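You operate a simulated robot arm through the tools that you are given. There is no shell and no other tool.

You are at the controls of a simulated robot arm. One attempt, no reset.

## Task
Set the yellow knob to 2, blow the brass nozzle dry, rack it.
Fine: knob at 2 before the blow and at the end; hood shut while it turns, stop before opening; rack seat by the bench end.
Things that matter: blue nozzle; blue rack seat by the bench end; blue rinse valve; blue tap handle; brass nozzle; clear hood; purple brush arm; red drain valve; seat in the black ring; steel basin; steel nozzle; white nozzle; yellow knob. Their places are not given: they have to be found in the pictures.

The check looks at the end state, three seconds after you hand in, the way a careful person would. Anything else that was tipped, shoved, dropped, spilled or broken makes it a failure.

## Robot
A 7-joint arm with a three-finger gripper, fixed in place. Base frame: the origin is on the floor under the middle of its stand, x ahead of it, y to its left, z up; the work surface is at about z = 0.9. Readings come in m, degrees, newtons and seconds.
With the tool pointing down near the work surface it reaches from about 0.1 to 0.88 m from the base axis. Its first joint turns from -166.0 to 166.0 degrees. Payload 2.94 kg.
The tool frame sits at the grasp point between the pads (the TCP): z along the fingers, y along the line on which they close. The tips reach 0.03 m beyond it. The gripper opens to 0.132 m; its body begins 0.107 m behind the TCP.
Orientation is told as [roll, pitch, yaw] about the base's x, y, z axes, in that order, counted from this pose: with the fingers straight down and closing along the base's y, the tool's x points along the base's -x, its y along +y and its z along -z.

## Interface
- The arm moves only by the tool servo_tool. Its argument "plan" is a list of rows, each a list of 7 numbers: the shift along the tool's x, y, z in m, then the turn, a rotation vector about the tool's x, y, z in degrees, then the opening, from 0 (shut) to 1 (fully open). In form: [[x, y, z, rx, ry, rz, claw], ...]. A call has 1 to 20 rows; each row shifts and turns the commanded pose from where the row before left it, along the tool's axes as they then stand. Each row takes 0.2 s and may step no farther than 0.05 m and 8.6 degrees from the row before; otherwise, or with a gripper value out of range, the whole call is refused. A pose out of reach is approached as far as the arm can. The call stops where the force on the tool passes 40 N (or 10 N more than at its start, if that is more) or the arm is blocked; 0.2 s more then pass. The fingers move at their own pace (about 0.0374 m/s each) and stop on an object; they squeeze with about 31 N. The grip force told is the motor's: it shows also when the fingers shut on nothing. Time passes only in rows, and 0.2 s behind the last, so rows that do not move let the fingers close. It gives the time, the measured TCP pose, the force on the tool (base axes), the opening and the grip force at its end, in the units of the frame above (readings bear some noise), with the torque about the TCP (base axes, N m) and any sound that the robot's microphone picked up.
- Cameras (640 x 400 px; columns grow to the right, rows downward): "scene" is fixed at [0.0486, 0.4997, 1.4968]; the picture's right is [0.26, -0.96, 0.00], its down [-0.77, -0.21, -0.60] and it looks along [0.58, 0.16, -0.80] (base axes); focal length 339 px, centre (320, 200). "wrist" rides on the gripper at [0.072, 0.003, -0.144] in the tool frame; the picture's right is [-0.04, 1.00, 0.00], its down [-0.88, -0.04, -0.48] and it looks along [-0.48, -0.02, 0.88] (tool axes); focal length 256 px, centre (320, 200).
- grab_frame(camera): a new picture of that camera. The clock stands still meanwhile.
- move_column(by): moves the trunk up (or, below 0, down) by that many m; the arm rides with it, the base frame stays. It gives what a move gives, with no picture.
- locate(camera, pixels): there is no depth. For up to 12 entries [column, row, z] of the newest picture of that camera ("zoom" is the newest enlarged one), the place [x, y] in the base frame at which the ray of that pixel passes the height z, good to about 0.002 m. The clock stands still meanwhile.
- zoom(camera, box): a new picture of the part [left, top, right, bottom] of that camera's present view, enlarged. The clock stands still meanwhile.
- sign_off(): hands the job in; it is judged then, once.

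Open the gripper and draw the arm clear of the work before you hand the job in, unless the task says otherwise.

The tools are called as name(argument=value, ...) on one line, values as JSON. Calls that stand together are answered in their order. servo_tool: Moves the arm, as the interface text tells. Its arguments: {"type":"object","properties":{"plan":{"type":"array","items":{"type":"array","items":{"type":"number"}}}},"required":["plan"]} The other tools are called the same way: move_column (by) moves the trunk up or down; grab_frame (camera) takes a picture; locate (camera, pixels) gives the place at which the rays of pixels pass given heights; zoom (camera, box) takes an enlarged picture of a part of a camera's view; sign_off () hands the job in.

At the start:

```text
t: 0.0
tcp_pos: [0.328, 0.5486, 1.207]
ee_rot: [0.0, 0.0, 0.0]
wrist_force: [0.2, -0.9, 0.2]
torque: [0.02, -0.02, 0.0]
finger_gap: 0.1317
finger_force: 0.0
trunk travel left (down, up): [-0.375, 0.165]
```

scene: 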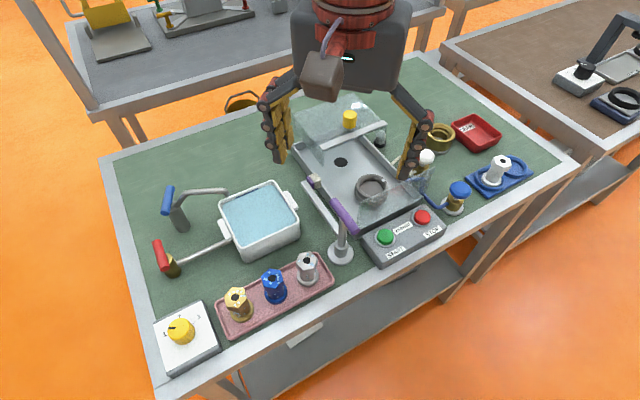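
wrist: 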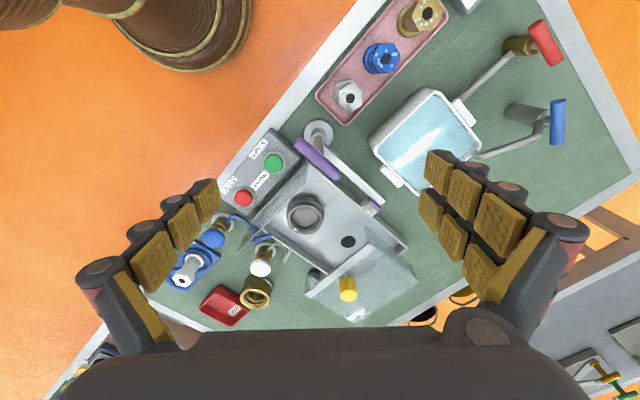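

The scene shows the yellow knob on a white box near (180,330), the nozzle tray at (275,290), and the blower station with the hood near (350,150). I'll zoom in on these areas before moving.

zoom(camera="scene", box=[140, 240, 340, 380])

zoom(camera="scene", box=[280, 80, 460, 280])

zoom(camera="scene", box=[400, 100, 560, 230])

zoom(camera="wrist", box=[140, 80, 440, 330])

```text
2.86 times, centred on (240, 310) of scene
```

zoom: 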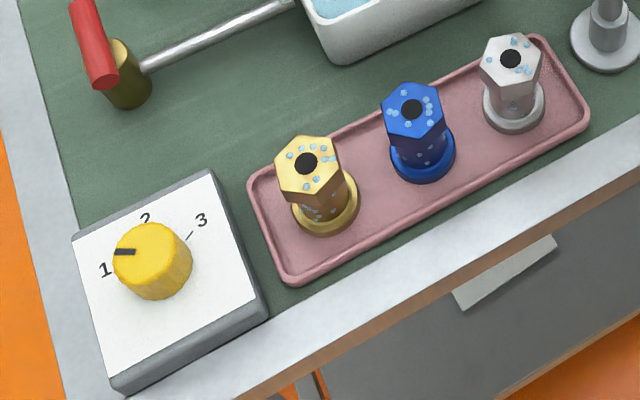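

```text
2.00 times, centred on (370, 180) of scene
```

zoom: 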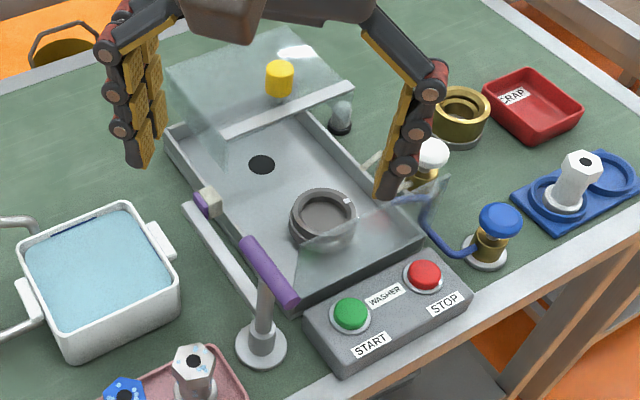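

```text
3.08 times, centred on (480, 165) of scene
```

zoom: 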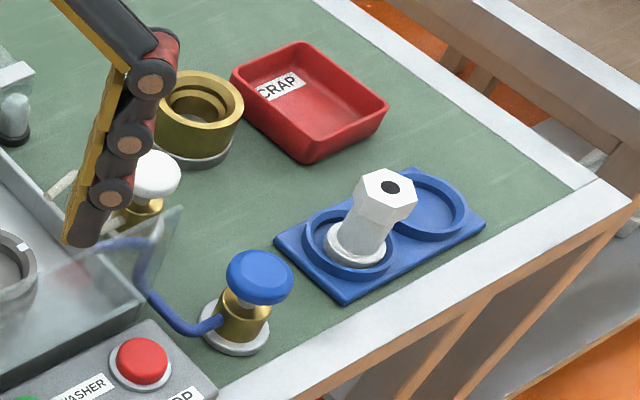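

```text
1.60 times, centred on (290, 205) of wrist
```

zoom: 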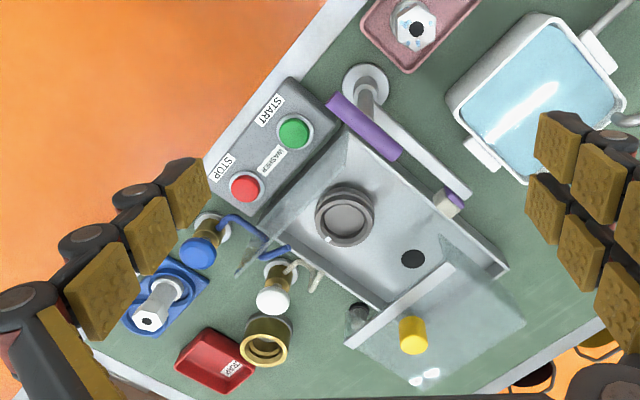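

I'll get approximate positions of the main features from the scene picture: the knob, tray, ring seat, buttons, rack and hood handle.

locate(camera="scene", pixels=[[180, 330, 0.95], [238, 300, 0.95], [371, 187, 0.93], [386, 236, 0.95], [423, 217, 0.95], [350, 120, 1.0], [491, 182, 0.91], [513, 166, 0.91], [340, 255, 0.9], [460, 190, 0.95], [441, 140, 0.93], [258, 215, 0.95]])

locate(camera="wrist", pixels=[[423, 14, 0.95], [306, 212, 0.93], [273, 163, 0.95], [243, 197, 0.95], [348, 289, 1.0], [348, 242, 0.9], [318, 130, 0.9], [256, 292, 0.93], [261, 268, 0.95], [214, 238, 0.95], [184, 281, 0.95]])

```text
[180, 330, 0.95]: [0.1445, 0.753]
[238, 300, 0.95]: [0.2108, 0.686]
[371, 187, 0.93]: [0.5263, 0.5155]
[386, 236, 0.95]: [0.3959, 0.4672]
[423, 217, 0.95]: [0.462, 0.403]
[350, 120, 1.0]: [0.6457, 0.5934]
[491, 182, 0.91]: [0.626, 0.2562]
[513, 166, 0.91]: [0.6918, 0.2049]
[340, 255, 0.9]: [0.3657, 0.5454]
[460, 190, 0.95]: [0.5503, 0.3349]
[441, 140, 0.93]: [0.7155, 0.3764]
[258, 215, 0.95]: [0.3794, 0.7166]
```

```text
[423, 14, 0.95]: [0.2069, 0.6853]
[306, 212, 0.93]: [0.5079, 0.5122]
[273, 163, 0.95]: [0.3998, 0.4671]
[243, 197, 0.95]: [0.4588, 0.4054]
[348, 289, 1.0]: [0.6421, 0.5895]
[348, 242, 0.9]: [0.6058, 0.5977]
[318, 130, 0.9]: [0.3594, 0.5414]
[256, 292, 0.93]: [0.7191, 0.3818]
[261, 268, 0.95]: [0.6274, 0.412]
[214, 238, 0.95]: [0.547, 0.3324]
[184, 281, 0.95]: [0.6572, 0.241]
```

Both cameras agree on positions, and the bench's front edge runs along about (0.707,-0.707). I'll zoom into the hood region in both views to see how the hood is mounted.

zoom(camera="wrist", box=[230, 180, 430, 330])

zoom(camera="wrist", box=[220, 110, 400, 230])

zoom(camera="scene", box=[280, 90, 420, 180])

zoom(camera="scene", box=[300, 160, 440, 270])

```text
2.67 times, centred on (330, 255) of wrist
```

zoom: 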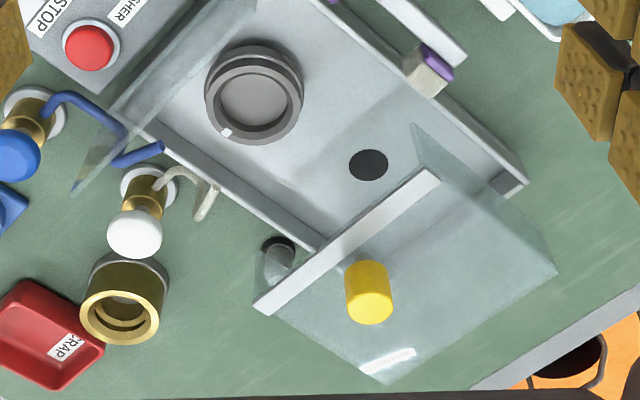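

```text
3.33 times, centred on (310, 170) of wrist
```

zoom: 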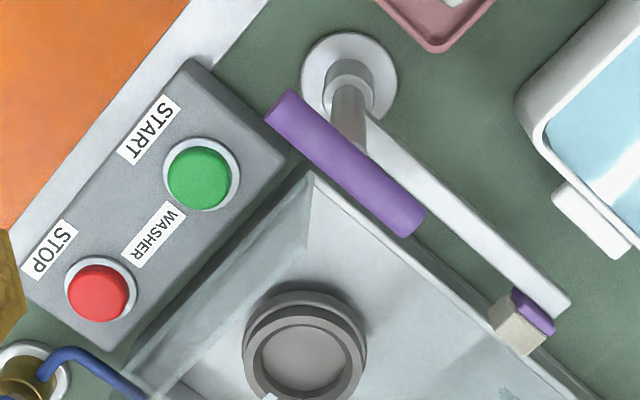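

```text
4.44 times, centred on (350, 135) of scene
```

zoom: 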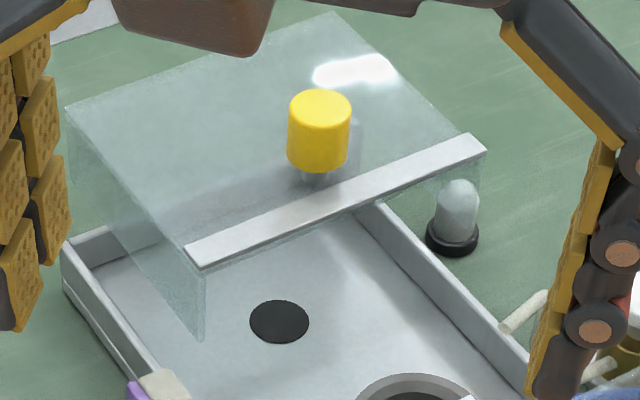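

```text
3.64 times, centred on (370, 215) of scene
```

zoom: 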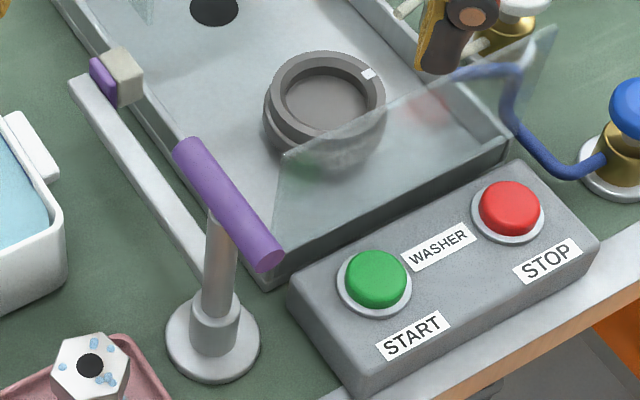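

The hood is a clear sliding cover with a yellow handle near (0.644,0.591,1.0). The washer panel has START at (0.398,0.467) and STOP at (0.460,0.404). Next I rotate the wrist to yaw -45 and move above the dial knob at about (0.145,0.753) to look around from there.

servo_tool(plan=[[0, 0, 0, 0, 0, 7.5, 1], [0, 0, 0, 0, 0, 7.5, 1], [0, 0, 0, 0, 0, 7.5, 1], [0, 0, 0, 0, 0, 7.5, 1], [0, 0, 0, 0, 0, 7.5, 1], [0, 0, 0, 0, 0, 7.5, 1], [0.0456, 0.0025, 0, 0, 0, 0, 1], [0.0456, 0.0025, 0, 0, 0, 0, 1], [0.0456, 0.0025, 0, 0, 0, 0, 1], [0.0456, 0.0025, 0, 0, 0, 0, 1], [0.0456, 0.0025, 0, 0, 0, 0, 1], [0.0456, 0.0025, 0, 0, 0, 0, 1], [0, 0, 0, 0, 0, 0, 1]])

grab_frame(camera="wrist")

grab_frame(camera="scene")

```text
t: 2.8
tcp_pos: [0.1451, 0.7514, 1.2096]
ee_rot: [0.1, 0.0, -45.1]
wrist_force: [-0.7, 0.2, 0.6]
torque: [0.0, 0.01, 0.02]
finger_gap: 0.1321
finger_force: 0.0
trunk travel left (down, up): [-0.375, 0.165]
```

```text
taken
```

wrist: 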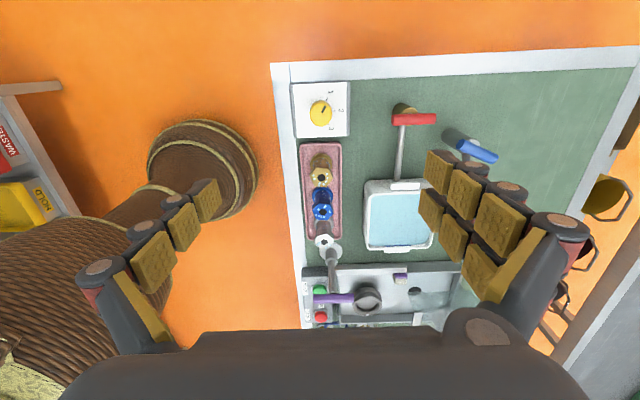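

```text
taken
```

scene: 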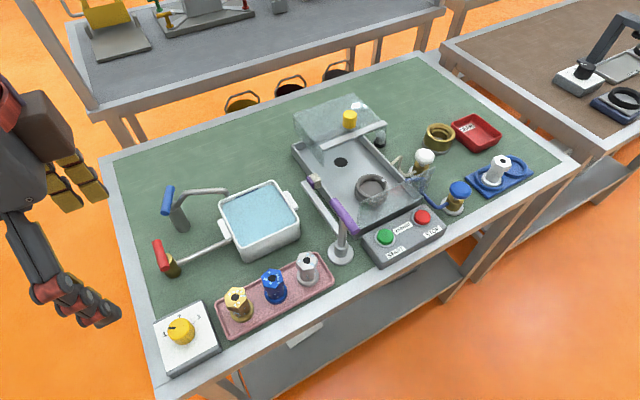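

The arm is now out of the scene view, so nothing blocks the washer. I'll zoom the scene on the washer, valves, rack and knob.

zoom(camera="scene", box=[370, 110, 550, 225])

zoom(camera="scene", box=[280, 90, 450, 200])

zoom(camera="wrist", box=[280, 70, 440, 170])

zoom(camera="wrist", box=[290, 220, 490, 340])

```text
3.48 times, centred on (460, 168) of scene
```

zoom: 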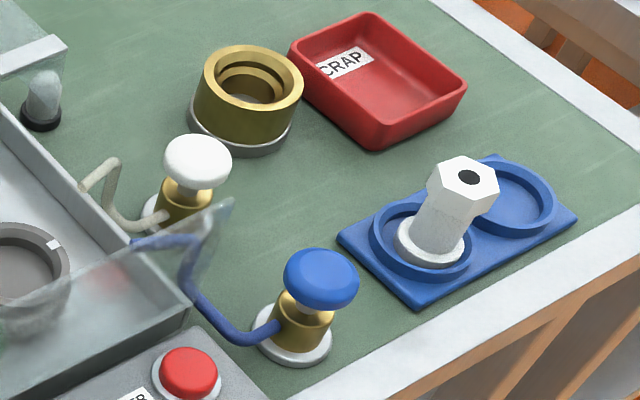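

```text
3.64 times, centred on (365, 145) of scene
```

zoom: 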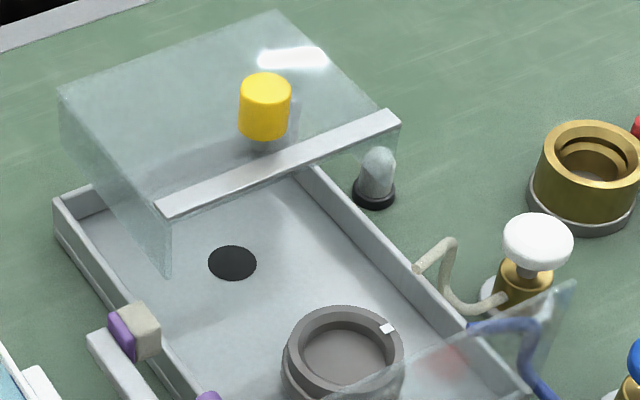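

```text
4.00 times, centred on (360, 120) of wrist
```

zoom: 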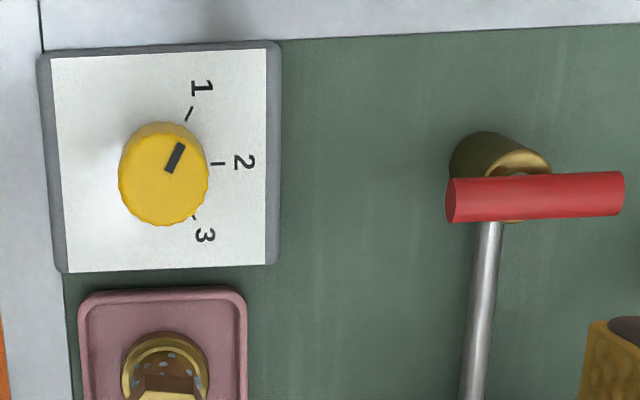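

```text
3.20 times, centred on (390, 280) of wrist
```

zoom: 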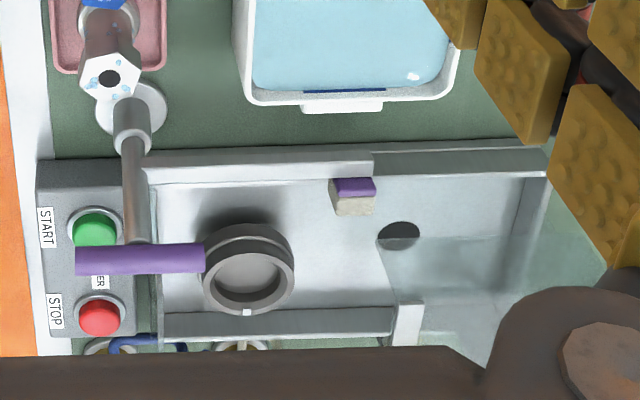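

The dial shows the pointer at 1, with 2 pointing along tool +y. There are also two mushroom valves, white and blue, with spouts into the basin. I'll triangulate the knob, ticks and nozzle top using both cameras.

zoom(camera="wrist", box=[285, 75, 365, 225])

zoom(camera="scene", box=[150, 270, 260, 375])

zoom(camera="wrist", box=[290, 80, 350, 140])

```text
2.67 times, centred on (325, 150) of wrist
```

zoom: 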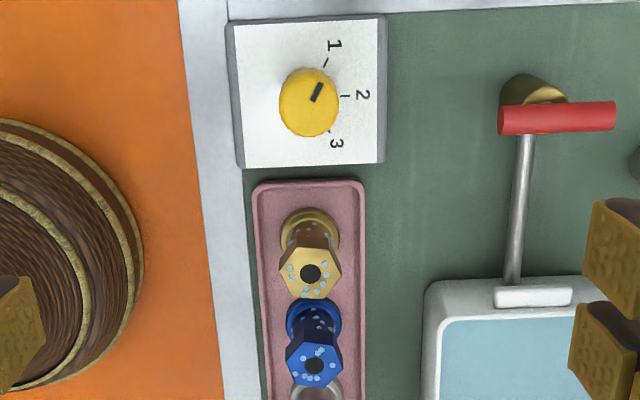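

```text
3.81 times, centred on (205, 322) of scene
```

zoom: 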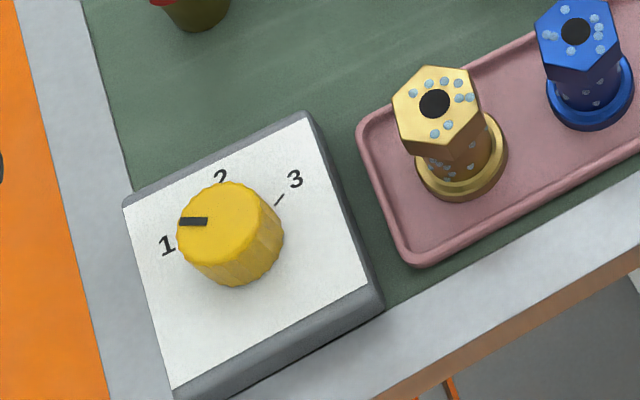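

```text
6.67 times, centred on (320, 110) of wrist
```

zoom: 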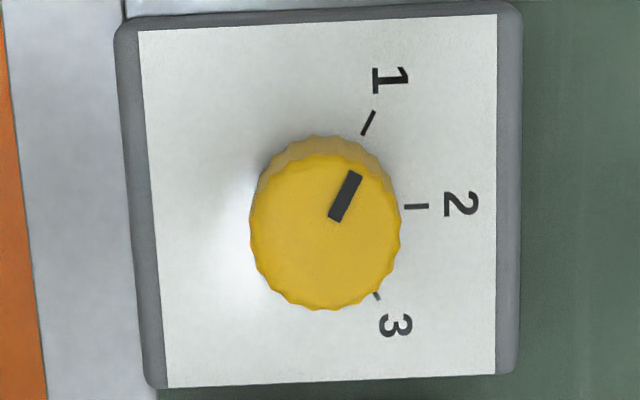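

I'll triangulate the knob top centre, at zoom (325,232) in the wrist view and (179.3,327.8) in the scene, along with tick positions and the nozzle top.

locate(camera="zoom", pixels=[[325, 232, 0.94], [325, 232, 0.96], [325, 232, 0.98], [336, 220, 0.96], [353, 175, 0.96], [373, 112, 0.93], [363, 134, 0.93], [405, 207, 0.93], [428, 206, 0.93], [375, 294, 0.93], [498, 15, 0.93], [495, 374, 0.93]])

locate(camera="scene", pixels=[[179.3, 327.8, 0.94], [179.3, 327.8, 0.96], [179.3, 327.8, 0.98], [235, 296.7, 0.95], [235, 296.7, 0.97], [235, 296.7, 0.99], [235, 296.7, 1.01]])

locate(camera="wrist", pixels=[[321.2, 177.5, 0.95], [321.2, 177.5, 0.97], [321.2, 177.5, 0.99], [321.2, 177.5, 1.01]])

```text
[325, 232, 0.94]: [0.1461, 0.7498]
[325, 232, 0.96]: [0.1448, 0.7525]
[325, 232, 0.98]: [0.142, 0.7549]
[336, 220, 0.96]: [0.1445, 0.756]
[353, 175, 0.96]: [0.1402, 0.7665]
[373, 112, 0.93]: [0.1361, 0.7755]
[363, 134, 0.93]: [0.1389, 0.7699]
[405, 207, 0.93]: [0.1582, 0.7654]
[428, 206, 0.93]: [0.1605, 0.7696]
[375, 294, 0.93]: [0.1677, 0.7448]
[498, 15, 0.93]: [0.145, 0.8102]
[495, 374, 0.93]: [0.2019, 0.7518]
```

```text
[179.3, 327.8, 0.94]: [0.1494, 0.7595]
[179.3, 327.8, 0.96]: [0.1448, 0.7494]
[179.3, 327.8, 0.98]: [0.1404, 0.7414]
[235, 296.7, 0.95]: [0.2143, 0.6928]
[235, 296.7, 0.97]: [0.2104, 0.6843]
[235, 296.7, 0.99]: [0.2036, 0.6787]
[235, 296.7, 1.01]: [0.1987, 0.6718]
```

```text
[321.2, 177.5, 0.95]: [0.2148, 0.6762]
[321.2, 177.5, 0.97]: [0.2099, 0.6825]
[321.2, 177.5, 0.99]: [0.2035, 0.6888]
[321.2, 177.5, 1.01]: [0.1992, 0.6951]
```

The knob top is near (0.145,0.751,0.958), and the turn from 1 to 2 is about 65° clockwise. I still need the box plate height, so I'll triangulate its corners from the scene view.

locate(camera="scene", pixels=[[153.3, 323.8, 0.92], [153.3, 323.8, 0.94], [201.8, 299.7, 0.92], [201.8, 299.7, 0.94], [200.4, 294.0, 0.9], [153, 316, 0.9]])

locate(camera="zoom", pixels=[[498, 15, 0.92], [498, 15, 0.94], [495, 374, 0.92], [495, 374, 0.94]])

```text
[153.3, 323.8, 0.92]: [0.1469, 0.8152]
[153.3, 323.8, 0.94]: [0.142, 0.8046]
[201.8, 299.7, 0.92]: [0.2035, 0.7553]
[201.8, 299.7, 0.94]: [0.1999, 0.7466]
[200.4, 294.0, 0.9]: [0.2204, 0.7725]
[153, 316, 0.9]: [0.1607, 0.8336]
```

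```text
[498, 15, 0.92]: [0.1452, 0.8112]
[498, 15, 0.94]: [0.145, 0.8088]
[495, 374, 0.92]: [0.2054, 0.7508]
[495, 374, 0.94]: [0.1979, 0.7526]
```

The plate is at z≈0.93, and the knob is about 33 mm across and 28 mm tall. I rotate to yaw -12, narrow the opening to about 0.07 m and descend to just above the knob, then look again.

servo_tool(plan=[[0, 0, 0, 0, 0, -8.3, 0.55], [0, 0, 0, 0, 0, -8.3, 0.55], [0, 0, 0, 0, 0, -8.3, 0.55], [0, 0, 0, 0, 0, -8.3, 0.55], [0, 0, 0.045, 0, 0, 0, 0.55], [0, 0, 0.045, 0, 0, 0, 0.55], [0, 0, 0.045, 0, 0, 0, 0.55], [0, 0, 0.045, 0, 0, 0, 0.55], [0, 0, 0, 0, 0, 0, 0.55], [0, 0, 0, 0, 0, 0, 0.55]])

grab_frame(camera="wrist")

grab_frame(camera="scene")

```text
t: 5.0
tcp_pos: [0.1447, 0.7503, 1.0277]
ee_rot: [0.0, -0.1, -11.7]
wrist_force: [0.4, -0.5, -0.6]
torque: [0.04, -0.02, 0.0]
finger_gap: 0.0729
finger_force: 0.0
trunk travel left (down, up): [-0.375, 0.165]
```

```text
taken
```

wrist: 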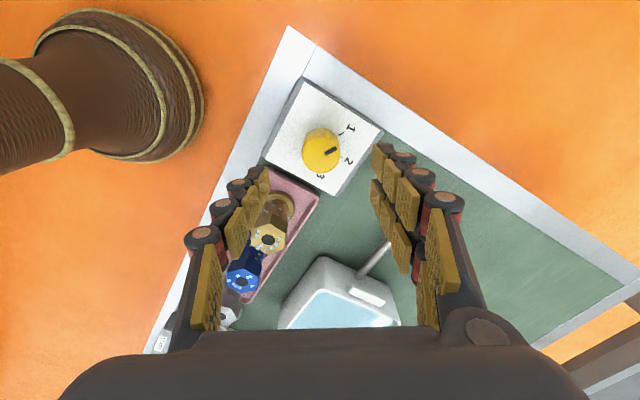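

```text
taken
```

scene: 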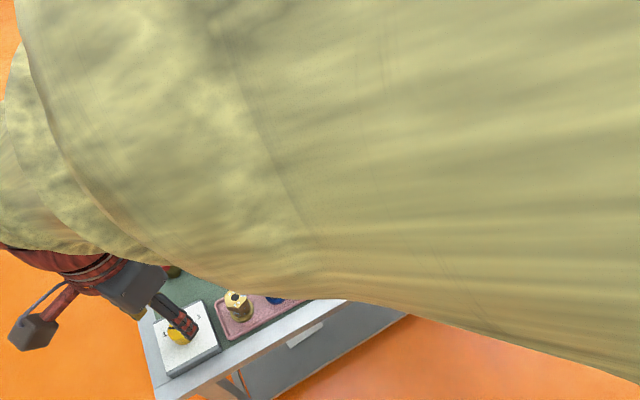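

The knob shows at (322,150) in the wrist view between the fingers. I'll check its exact centre and the finger clearance from a zoom.

zoom(camera="wrist", box=[220, 80, 440, 260])

locate(camera="wrist", pixels=[[322, 151, 0.958], [265, 238, 0.972]])

```text
2.22 times, centred on (330, 170) of wrist
```

zoom: 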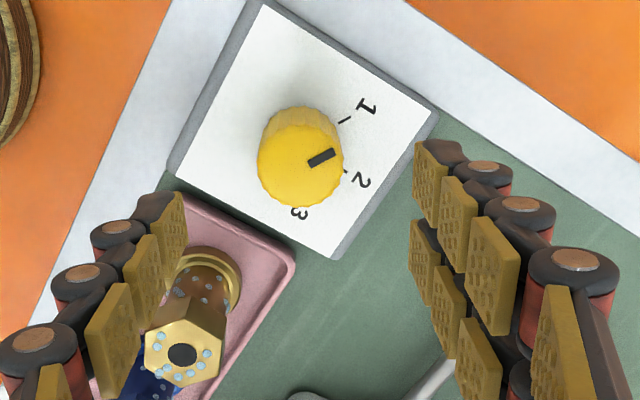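

```text
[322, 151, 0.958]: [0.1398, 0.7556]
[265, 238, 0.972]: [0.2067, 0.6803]
```

The single finger is on the -y side and the pair on the +y side, both clear of the nozzle. I descend to z≈0.966 around the knob, then close.

servo_tool(plan=[[0, 0.0015, 0.02, 0, 0, 0, 0.47], [0, 0, 0.02, 0, 0, 0, 0.47], [0, 0, 0.0215, 0, 0, 0, 0.47], [0, 0, 0, 0, 0, 0, 0.47], [0, 0, 0, 0, 0, 0, 0.47]])

zoom(camera="wrist", box=[200, 100, 440, 260])

```text
t: 6.2
tcp_pos: [0.1445, 0.7552, 0.9678]
ee_rot: [0.0, 0.0, -11.8]
wrist_force: [0.8, -0.8, 0.2]
torque: [-0.01, -0.02, 0.04]
finger_gap: 0.0621
finger_force: 0.1
trunk travel left (down, up): [-0.375, 0.165]
```

```text
2.50 times, centred on (320, 180) of wrist
```

zoom: 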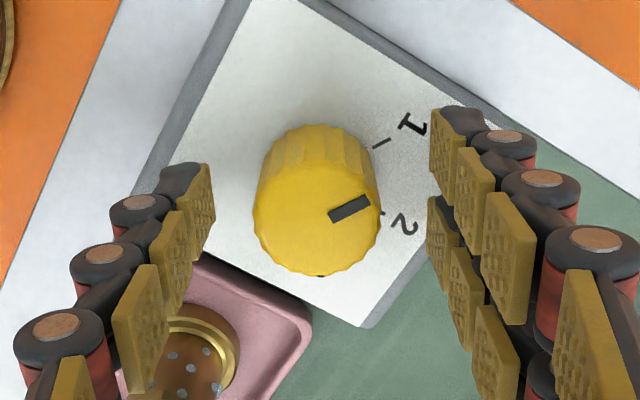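

The knob is centred between the finger pads and the tips are still above the plate. I close on it now.

servo_tool(plan=[[0, 0, 0, 0, 0, 0, 0.2], [0, 0, 0, 0, 0, 0, 0.2], [0, 0, 0, 0, 0, 0, 0.2], [0, 0, 0, 0, 0, 0, 0.2]])

zoom(camera="wrist", box=[200, 100, 440, 260])

```text
t: 7.2
tcp_pos: [0.1439, 0.7532, 0.9672]
ee_rot: [-0.1, 0.0, -11.7]
wrist_force: [-2.1, -5.9, 0.0]
torque: [-0.31, -0.04, -0.01]
finger_gap: 0.0328
finger_force: 34.3
trunk travel left (down, up): [-0.375, 0.165]
```

```text
2.50 times, centred on (320, 180) of wrist
```

zoom: 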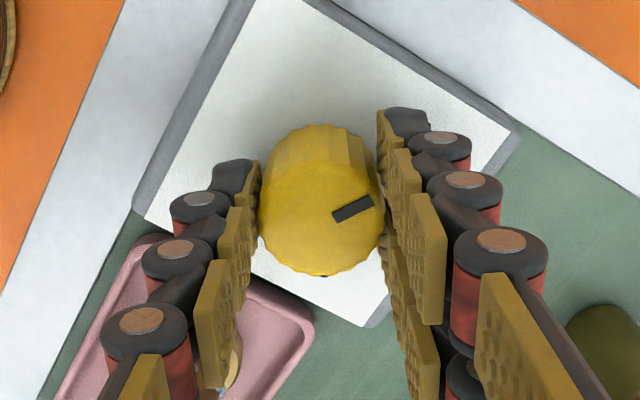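

The knob is gripped at 33 mm with a 34 N grip. I turn it about 36° clockwise (+tool z), then check.

servo_tool(plan=[[0, 0, 0, 0, 0, 7, 0.2], [0, 0, 0, 0, 0, 7, 0.2], [0, 0, 0, 0, 0, 7, 0.2], [0, 0, 0, 0, 0, 7, 0.2], [0, 0, 0, 0, 0, 7, 0.2], [0, 0, 0, 0, 0, 0, 0.2]])

zoom(camera="wrist", box=[200, 100, 440, 260])

```text
t: 8.6
tcp_pos: [0.1442, 0.7532, 0.9672]
ee_rot: [0.0, 0.0, -46.9]
wrist_force: [-6.0, -6.0, -0.7]
torque: [-0.12, 0.24, -0.03]
finger_gap: 0.0326
finger_force: 44.9
trunk travel left (down, up): [-0.375, 0.165]
```

```text
2.50 times, centred on (320, 180) of wrist
```

zoom: 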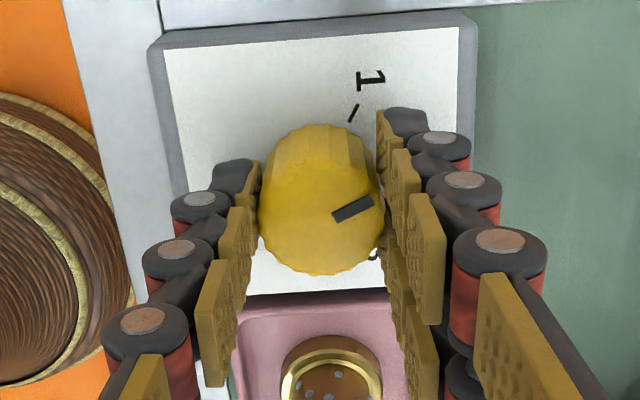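

The knob turns with the hand, with about 35° done. I turn another 30.5°, then open and back off a little to read the dial.

servo_tool(plan=[[0, 0, 0, 0, 0, 7.5, 0.2], [0, 0, 0, 0, 0, 7.5, 0.2], [0, 0, 0, 0, 0, 7.5, 0.2], [0, 0, 0, 0, 0, 8, 0.2], [0, 0, 0, 0, 0, 0, 0.2], [0, 0, 0, 0, 0, 0, 0.2]])

zoom(camera="wrist", box=[200, 100, 440, 260])

```text
t: 10.0
tcp_pos: [0.1449, 0.7529, 0.966]
ee_rot: [0.0, 0.0, -77.4]
wrist_force: [-6.7, 1.6, -0.9]
torque: [0.17, 0.15, 0.01]
finger_gap: 0.0324
finger_force: 45.1
trunk travel left (down, up): [-0.375, 0.165]
```

```text
2.50 times, centred on (320, 180) of wrist
```

zoom: 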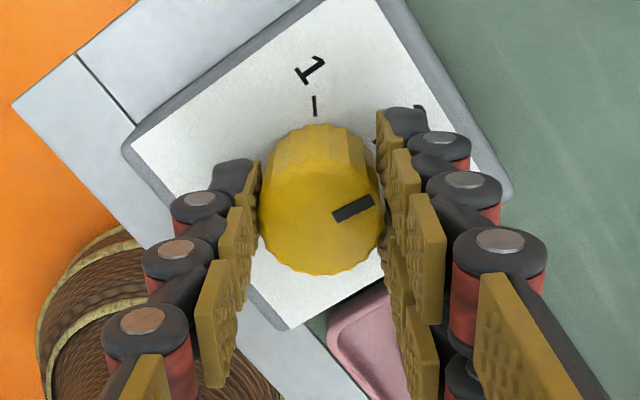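

Total turn is about 65.7° and the pointer has kept its place in the grip. I open gently, rise 0.16 m and turn back to yaw -45 to read the dial.

servo_tool(plan=[[0, 0, 0, 0, 0, 0, 0.5], [0, 0, 0, 0, 0, 0, 0.5], [0, 0, 0, 0, 0, 0, 0.5], [0, 0, -0.03, 0, 0, 0, 0.5], [0, 0, -0.045, 0, 0, 0, 0.5], [0, 0, -0.045, 0, 0, -8.1, 0.5], [0, 0, -0.045, 0, 0, -8.1, 0.5], [0, 0, 0, 0, 0, -8.1, 0.5], [0, 0, 0, 0, 0, -8.1, 0.5], [0, 0, 0, 0, 0, 0, 0.5]])

zoom(camera="wrist", box=[280, 80, 360, 160])

grab_frame(camera="scene")

```text
t: 12.2
tcp_pos: [0.1452, 0.7552, 1.1304]
ee_rot: [0.0, 0.1, -44.8]
wrist_force: [-0.6, 0.2, -0.5]
torque: [0.01, -0.06, 0.0]
finger_gap: 0.066
finger_force: 0.0
trunk travel left (down, up): [-0.375, 0.165]
```

```text
5.00 times, centred on (320, 120) of wrist
```

zoom: 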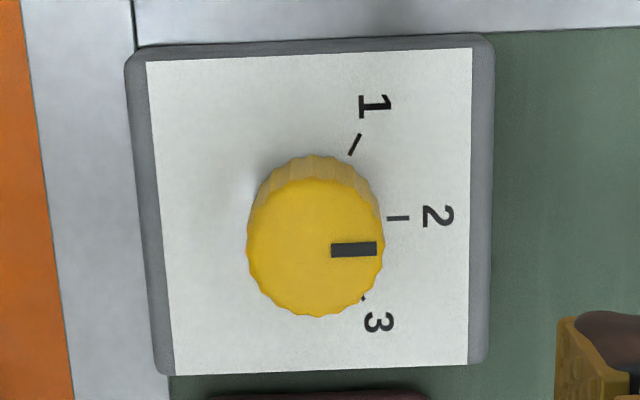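

```text
taken
```

scene: 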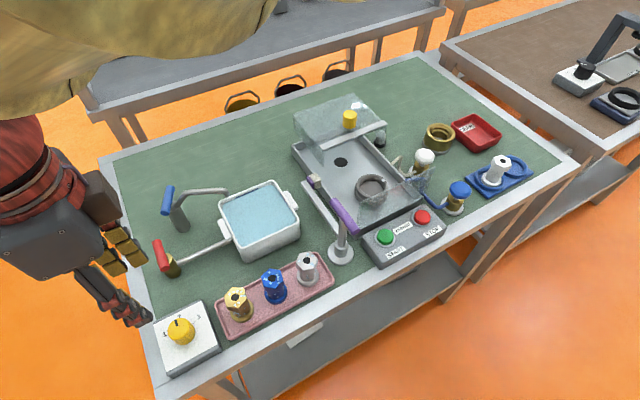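

The pointer is parallel to the 2 tick and aligned with it, so the knob is at 2. Next is the brass nozzle near (0.21,0.683), and I'll zoom in on it for hex orientation and clearances.

zoom(camera="wrist", box=[260, 130, 400, 250])

zoom(camera="scene", box=[210, 240, 340, 340])

zoom(camera="scene", box=[150, 290, 230, 350])

```text
3.33 times, centred on (330, 190) of wrist
```

zoom: 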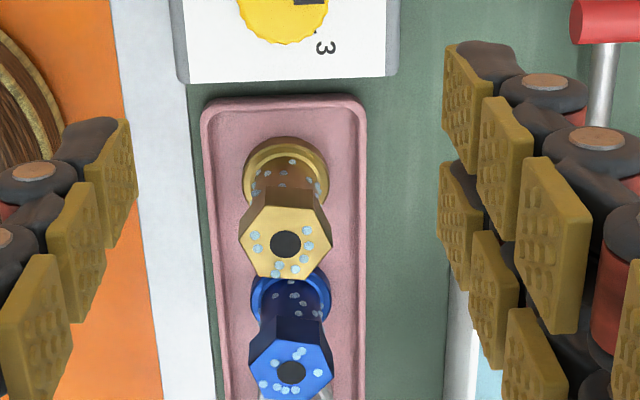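

```text
4.00 times, centred on (275, 290) of scene
```

zoom: 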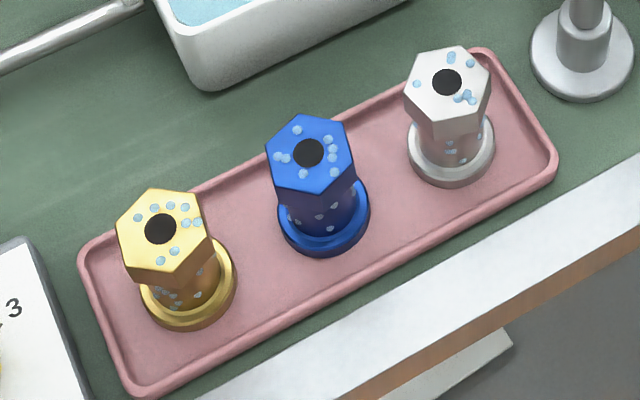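

```text
6.67 times, centred on (190, 320) of scene
```

zoom: 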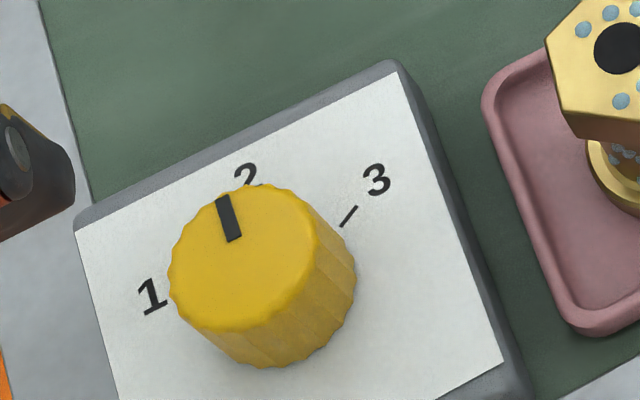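

The dial is confirmed at 2 from the scene view as well. Now I'll triangulate the nozzle tops and the brass hex vertices for the grasp.

locate(camera="wrist", pixels=[[319.8, 202.9, 0.965], [319.8, 202.9, 0.97], [319.8, 202.9, 0.975], [306, 201.5, 0.97], [333.9, 200.8, 0.97], [314, 191.5, 0.97], [329, 193, 0.97], [331, 211.5, 0.97], [315.7, 213.4, 0.97], [320.8, 241.6, 0.97]])

locate(camera="scene", pixels=[[235, 297.2, 0.965], [235, 297.2, 0.97], [235, 297.2, 0.975], [272, 278.2, 0.97], [306.8, 260.5, 0.97], [242, 316, 0.91]])

```text
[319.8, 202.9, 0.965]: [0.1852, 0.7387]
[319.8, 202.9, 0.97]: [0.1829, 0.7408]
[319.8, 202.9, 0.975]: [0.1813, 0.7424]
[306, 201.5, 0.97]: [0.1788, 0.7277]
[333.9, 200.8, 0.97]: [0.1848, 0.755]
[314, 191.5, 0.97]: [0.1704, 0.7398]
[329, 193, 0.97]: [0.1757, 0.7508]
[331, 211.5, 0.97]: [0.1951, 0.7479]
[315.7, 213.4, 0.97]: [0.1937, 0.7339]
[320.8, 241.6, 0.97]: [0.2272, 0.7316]
```

```text
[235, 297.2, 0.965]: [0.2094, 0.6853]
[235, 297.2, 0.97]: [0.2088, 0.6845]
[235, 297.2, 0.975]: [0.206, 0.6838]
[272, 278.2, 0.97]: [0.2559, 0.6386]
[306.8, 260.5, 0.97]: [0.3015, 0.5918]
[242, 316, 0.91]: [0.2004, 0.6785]
```

Wrist locate refers to the older full frame, so those numbers are off. I'll take a fresh wrist frame and redo it.

grab_frame(camera="wrist")

locate(camera="wrist", pixels=[[319.8, 202.9, 0.965], [319.8, 202.9, 0.97], [319.8, 202.9, 0.975], [306, 201.5, 0.97], [333.9, 200.8, 0.97], [314, 191.5, 0.97], [329, 193, 0.97], [331, 211.5, 0.97], [315.7, 213.4, 0.97], [320.8, 241.6, 0.97]])

```text
taken
```

wrist: 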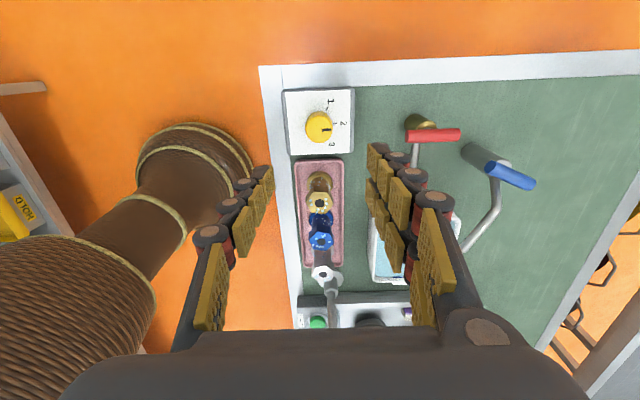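

```text
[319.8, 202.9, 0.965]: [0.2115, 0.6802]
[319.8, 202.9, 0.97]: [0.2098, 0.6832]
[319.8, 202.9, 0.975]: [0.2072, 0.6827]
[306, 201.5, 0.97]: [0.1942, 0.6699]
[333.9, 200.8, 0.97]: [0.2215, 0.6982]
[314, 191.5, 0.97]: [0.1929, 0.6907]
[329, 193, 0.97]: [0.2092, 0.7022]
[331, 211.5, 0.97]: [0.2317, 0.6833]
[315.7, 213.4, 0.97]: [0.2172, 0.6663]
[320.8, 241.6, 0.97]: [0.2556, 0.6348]
```

The brass nozzle top is at about (0.209,0.684,0.971). One close zoom will settle the hex orientation.

zoom(camera="wrist", box=[296, 165, 344, 225])

```text
6.67 times, centred on (320, 195) of wrist
```

zoom: 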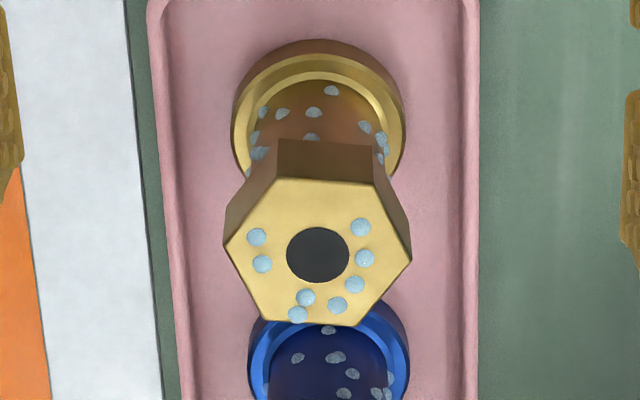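

The six hex vertices are clear in this zoom. I'll locate them at z=0.971 to get the angle.

locate(camera="zoom", pixels=[[275, 177, 0.971], [376, 184, 0.971], [411, 248, 0.971], [361, 325, 0.971], [264, 320, 0.971], [224, 242, 0.971], [318, 255, 0.971], [318, 60, 0.912]])

```text
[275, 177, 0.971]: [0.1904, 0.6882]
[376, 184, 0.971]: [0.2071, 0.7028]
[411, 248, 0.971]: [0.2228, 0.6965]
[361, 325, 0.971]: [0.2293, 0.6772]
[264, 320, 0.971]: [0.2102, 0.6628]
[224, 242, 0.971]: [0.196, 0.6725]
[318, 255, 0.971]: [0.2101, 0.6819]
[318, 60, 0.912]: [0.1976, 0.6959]
```

The hex flat normals lie near 70°, 10° and 130°, so a closing axis at 70° (yaw -20) is flat-on and clears the knob box and blue nozzle. I move above the nozzle at (0.209,0.683) with that yaw and a 0.06 m opening, staying high.

servo_tool(plan=[[0, 0, 0, 0, 0, -8.3, 0.47], [0, 0, 0, 0, 0, -8.3, 0.47], [0, 0, 0, 0, 0, -8.2, 0.47], [-0.0421, -0.0221, 0, 0, 0, 0, 0.47], [-0.0421, -0.0221, 0, 0, 0, 0, 0.47], [0, 0, 0.04, 0, 0, 0, 0.47], [0, 0, 0.04, 0, 0, 0, 0.47], [0, 0, 0, 0, 0, 0, 0.47], [0, 0, 0, 0, 0, 0, 0.47]])

grab_frame(camera="wrist")

zoom(camera="wrist", box=[220, 80, 440, 260])

```text
t: 14.2
tcp_pos: [0.2077, 0.6845, 1.0481]
ee_rot: [0.0, 0.0, -20.0]
wrist_force: [-0.5, 0.4, -0.7]
torque: [-0.01, 0.01, -0.02]
finger_gap: 0.0622
finger_force: 0.0
trunk travel left (down, up): [-0.375, 0.165]
```

```text
taken
```

wrist: 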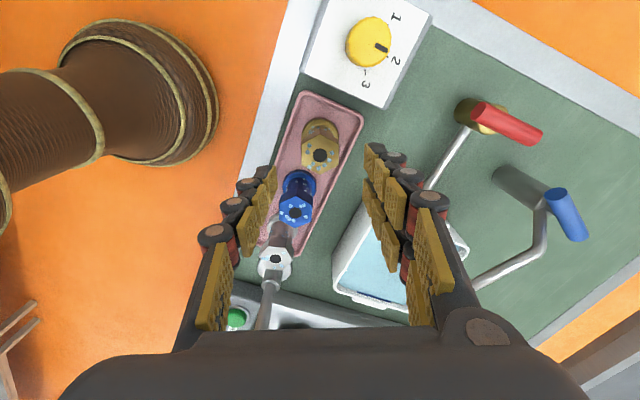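

```text
2.22 times, centred on (330, 170) of wrist
```

zoom: 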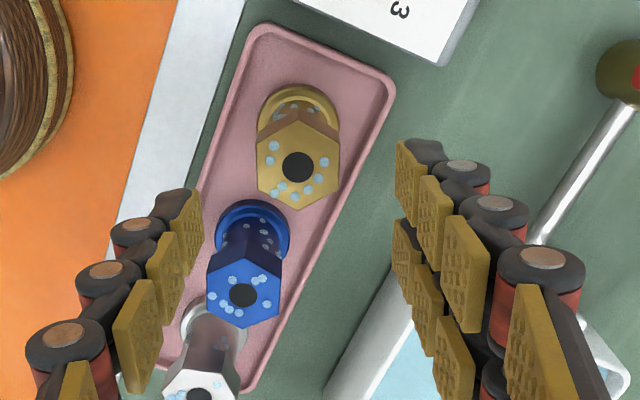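

The hex flats now face left and right in the tool view. I'll check the centre from this frame.

locate(camera="wrist", pixels=[[320.1, 155.2, 0.971], [320.1, 155.2, 0.975], [306, 126, 0.912]])

```text
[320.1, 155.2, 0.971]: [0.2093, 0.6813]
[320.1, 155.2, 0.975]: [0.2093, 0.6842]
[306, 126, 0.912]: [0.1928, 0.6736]
```

The nozzle centre is at (0.2093,0.683), matching the TCP within noise. I descend to z≈0.963 around the hex head.

servo_tool(plan=[[-0.0005, -0.0003, 0.03, 0, 0, 0, 0.45], [0, 0, 0.03, 0, 0, 0, 0.45], [0, 0, 0.025, 0, 0, 0, 0.45], [0, 0, 0, 0, 0, 0, 0.45], [0, 0, 0, 0, 0, 0, 0.45]])

grab_frame(camera="wrist")

zoom(camera="wrist", box=[200, 100, 440, 260])

```text
t: 15.4
tcp_pos: [0.2098, 0.6832, 0.9669]
ee_rot: [0.0, 0.0, -20.1]
wrist_force: [-0.7, 0.2, 0.0]
torque: [0.0, 0.01, -0.02]
finger_gap: 0.0593
finger_force: 0.1
trunk travel left (down, up): [-0.375, 0.165]
```

```text
taken
```

wrist: 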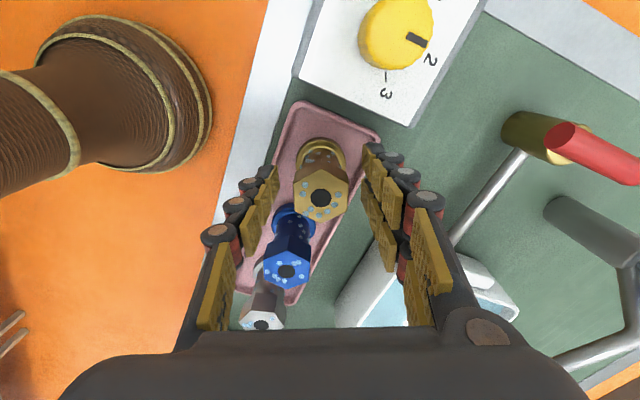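

```text
2.50 times, centred on (320, 180) of wrist
```

zoom: 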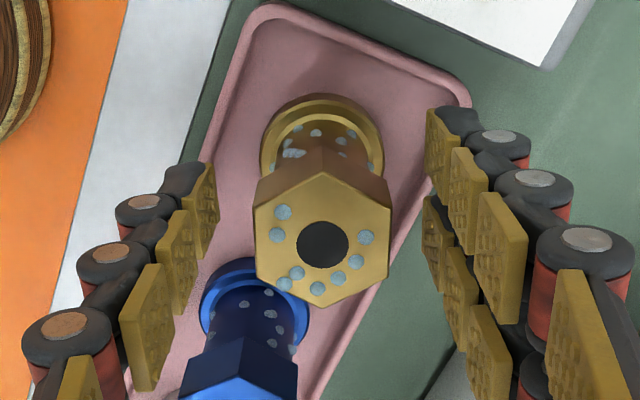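

The nozzle head sits centred between the pads, about 2 mm toward -tool x. I nudge the TCP to match, lower 3 mm, and close.

servo_tool(plan=[[-0.002, 0.0005, 0.003, 0, 0, 0, 0.45], [0, 0, 0, 0, 0, 0, 0.45], [0, 0, 0, 0, 0, 0, 0.15], [0, 0, 0, 0, 0, 0, 0.15], [0, 0, 0, 0, 0, 0, 0.15], [0, 0, 0, 0, 0, 0, 0.15], [0, 0, 0, 0, 0, 0, 0.15]])

zoom(camera="wrist", box=[200, 100, 440, 260])

```text
t: 17.0
tcp_pos: [0.2102, 0.6842, 0.9646]
ee_rot: [-0.1, -0.1, -20.2]
wrist_force: [-0.4, -0.8, 0.4]
torque: [0.04, 0.03, -0.02]
finger_gap: 0.0322
finger_force: 30.9
trunk travel left (down, up): [-0.375, 0.165]
```

```text
2.50 times, centred on (320, 180) of wrist
```

zoom: 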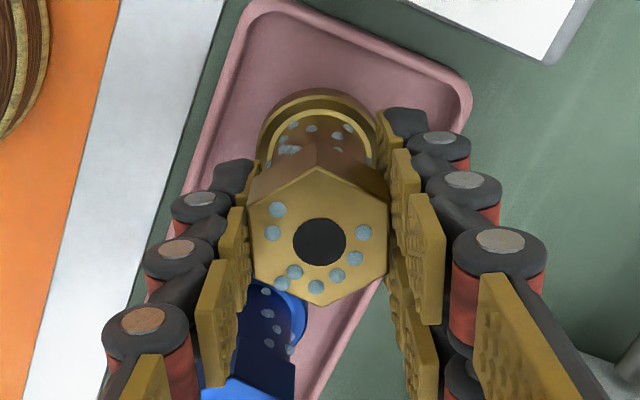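

The grip is flat-to-flat at 32 mm and 31 N. I lift slowly and then raise to about z=1.16.

servo_tool(plan=[[0, 0, -0.01, 0, 0, 0, 0.15], [0, 0, -0.02, 0, 0, 0, 0.15], [0, 0, -0.04, 0, 0, 0, 0.15], [0, 0, -0.045, 0, 0, 0, 0.15], [0, 0, -0.045, 0, 0, 0, 0.15], [0, 0, -0.04, 0, 0, 0, 0.15], [0, 0, 0, 0, 0, 0, 0.15]])

grab_frame(camera="wrist")

grab_frame(camera="scene")

```text
t: 18.6
tcp_pos: [0.2116, 0.6852, 1.1609]
ee_rot: [-0.2, 0.1, -20.1]
wrist_force: [-0.2, -0.2, -2.3]
torque: [0.01, 0.0, 0.0]
finger_gap: 0.0322
finger_force: 31.2
trunk travel left (down, up): [-0.375, 0.165]
```

```text
taken
```

wrist: 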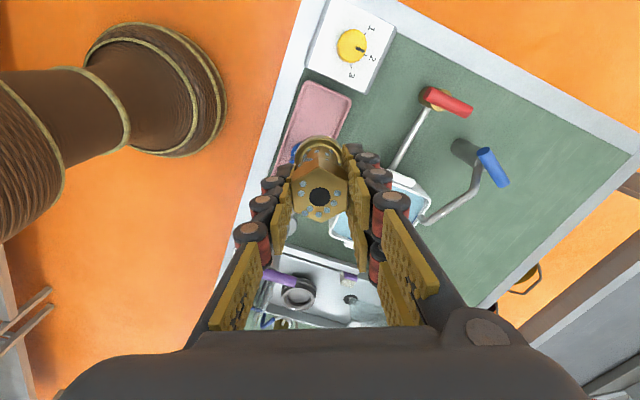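

```text
taken
```

scene: 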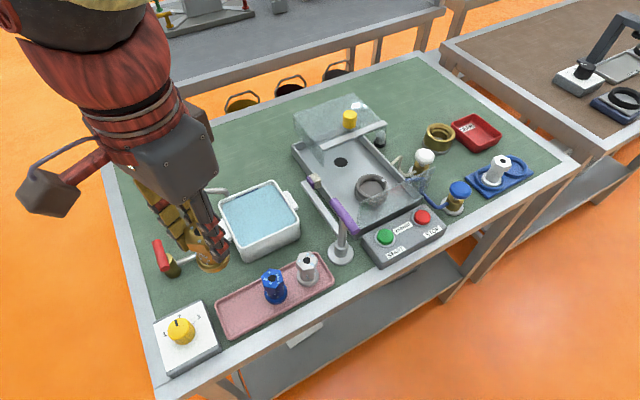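

The nozzle is held and clear of the tray. Now I carry it high to an observation pose above the washer (around (0.55,0.48), z≈1.25, yaw -45), so the wrist camera looks down on the ring and the hood path.

servo_tool(plan=[[0, 0, -0.045, 0, 0, 8.3, 0.15], [0, 0, -0.045, 0, 0, 8.3, 0.15], [0, 0, 0, 0, 0, 8.3, 0.15], [-0.048, 0.0117, 0, 0, 0, 0, 0.15], [-0.048, 0.0117, 0, 0, 0, 0, 0.15], [-0.048, 0.0117, 0, 0, 0, 0, 0.15], [-0.048, 0.0117, 0, 0, 0, 0, 0.15], [-0.048, 0.0117, 0, 0, 0, 0, 0.15], [-0.048, 0.0117, 0, 0, 0, 0, 0.15], [-0.048, 0.0117, 0, 0, 0, 0, 0.15], [-0.048, 0.0117, 0, 0, 0, 0, 0.15], [0, 0, 0, 0, 0, 0, 0.15]])

grab_frame(camera="wrist")

grab_frame(camera="scene")

```text
t: 21.2
tcp_pos: [0.5478, 0.4798, 1.2536]
ee_rot: [0.0, 0.0, -44.9]
wrist_force: [0.4, 0.0, -2.3]
torque: [0.0, 0.0, 0.02]
finger_gap: 0.0324
finger_force: 30.7
trunk travel left (down, up): [-0.375, 0.165]
```

```text
taken
```

wrist: 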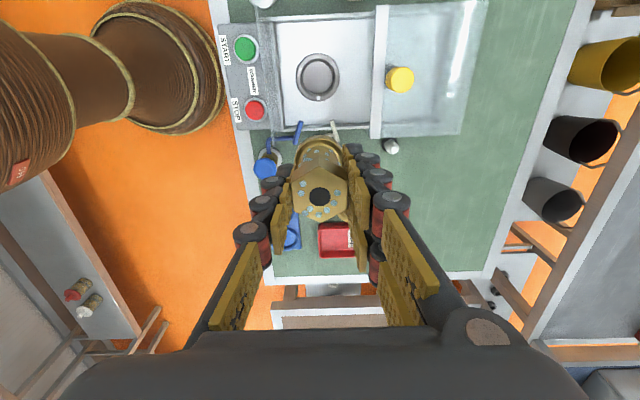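

```text
taken
```

scene: 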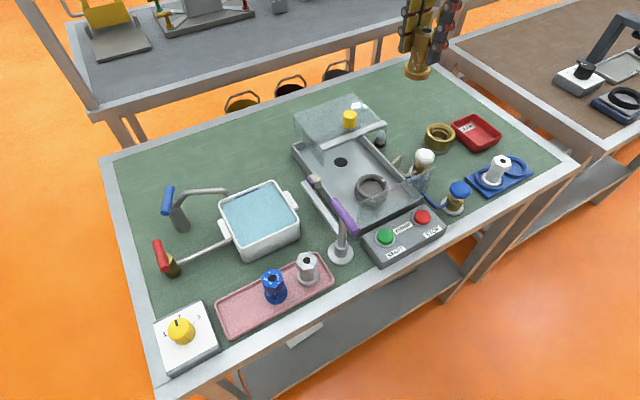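

This is a near straight-down view of the washer, with the ring at (318,78), the hood strip at column 378 and the handle at (400,78). I'll zoom to measure it.

zoom(camera="wrist", box=[220, 0, 480, 160])

zoom(camera="scene", box=[330, 150, 450, 240])

zoom(camera="scene", box=[280, 90, 400, 190])

```text
2.46 times, centred on (350, 80) of wrist
```

zoom: 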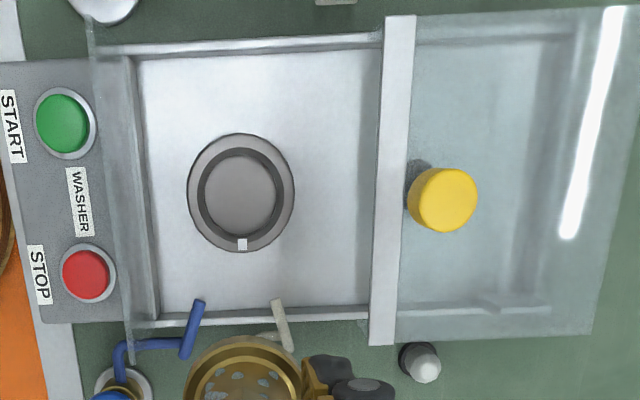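

```text
4.44 times, centred on (390, 195) of scene
```

zoom: 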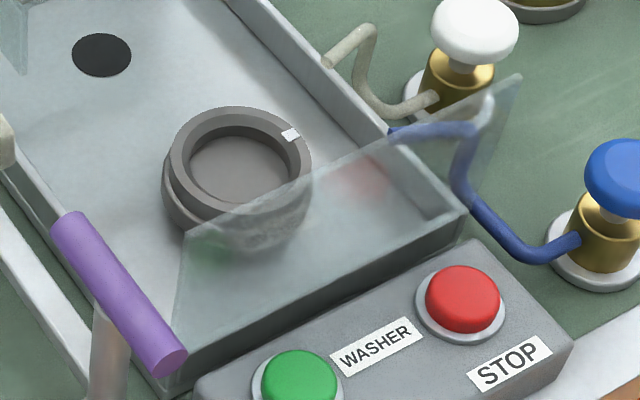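

```text
4.00 times, centred on (340, 140) of scene
```

zoom: 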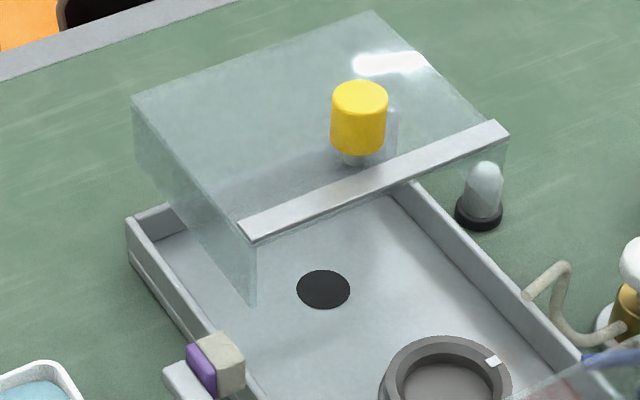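

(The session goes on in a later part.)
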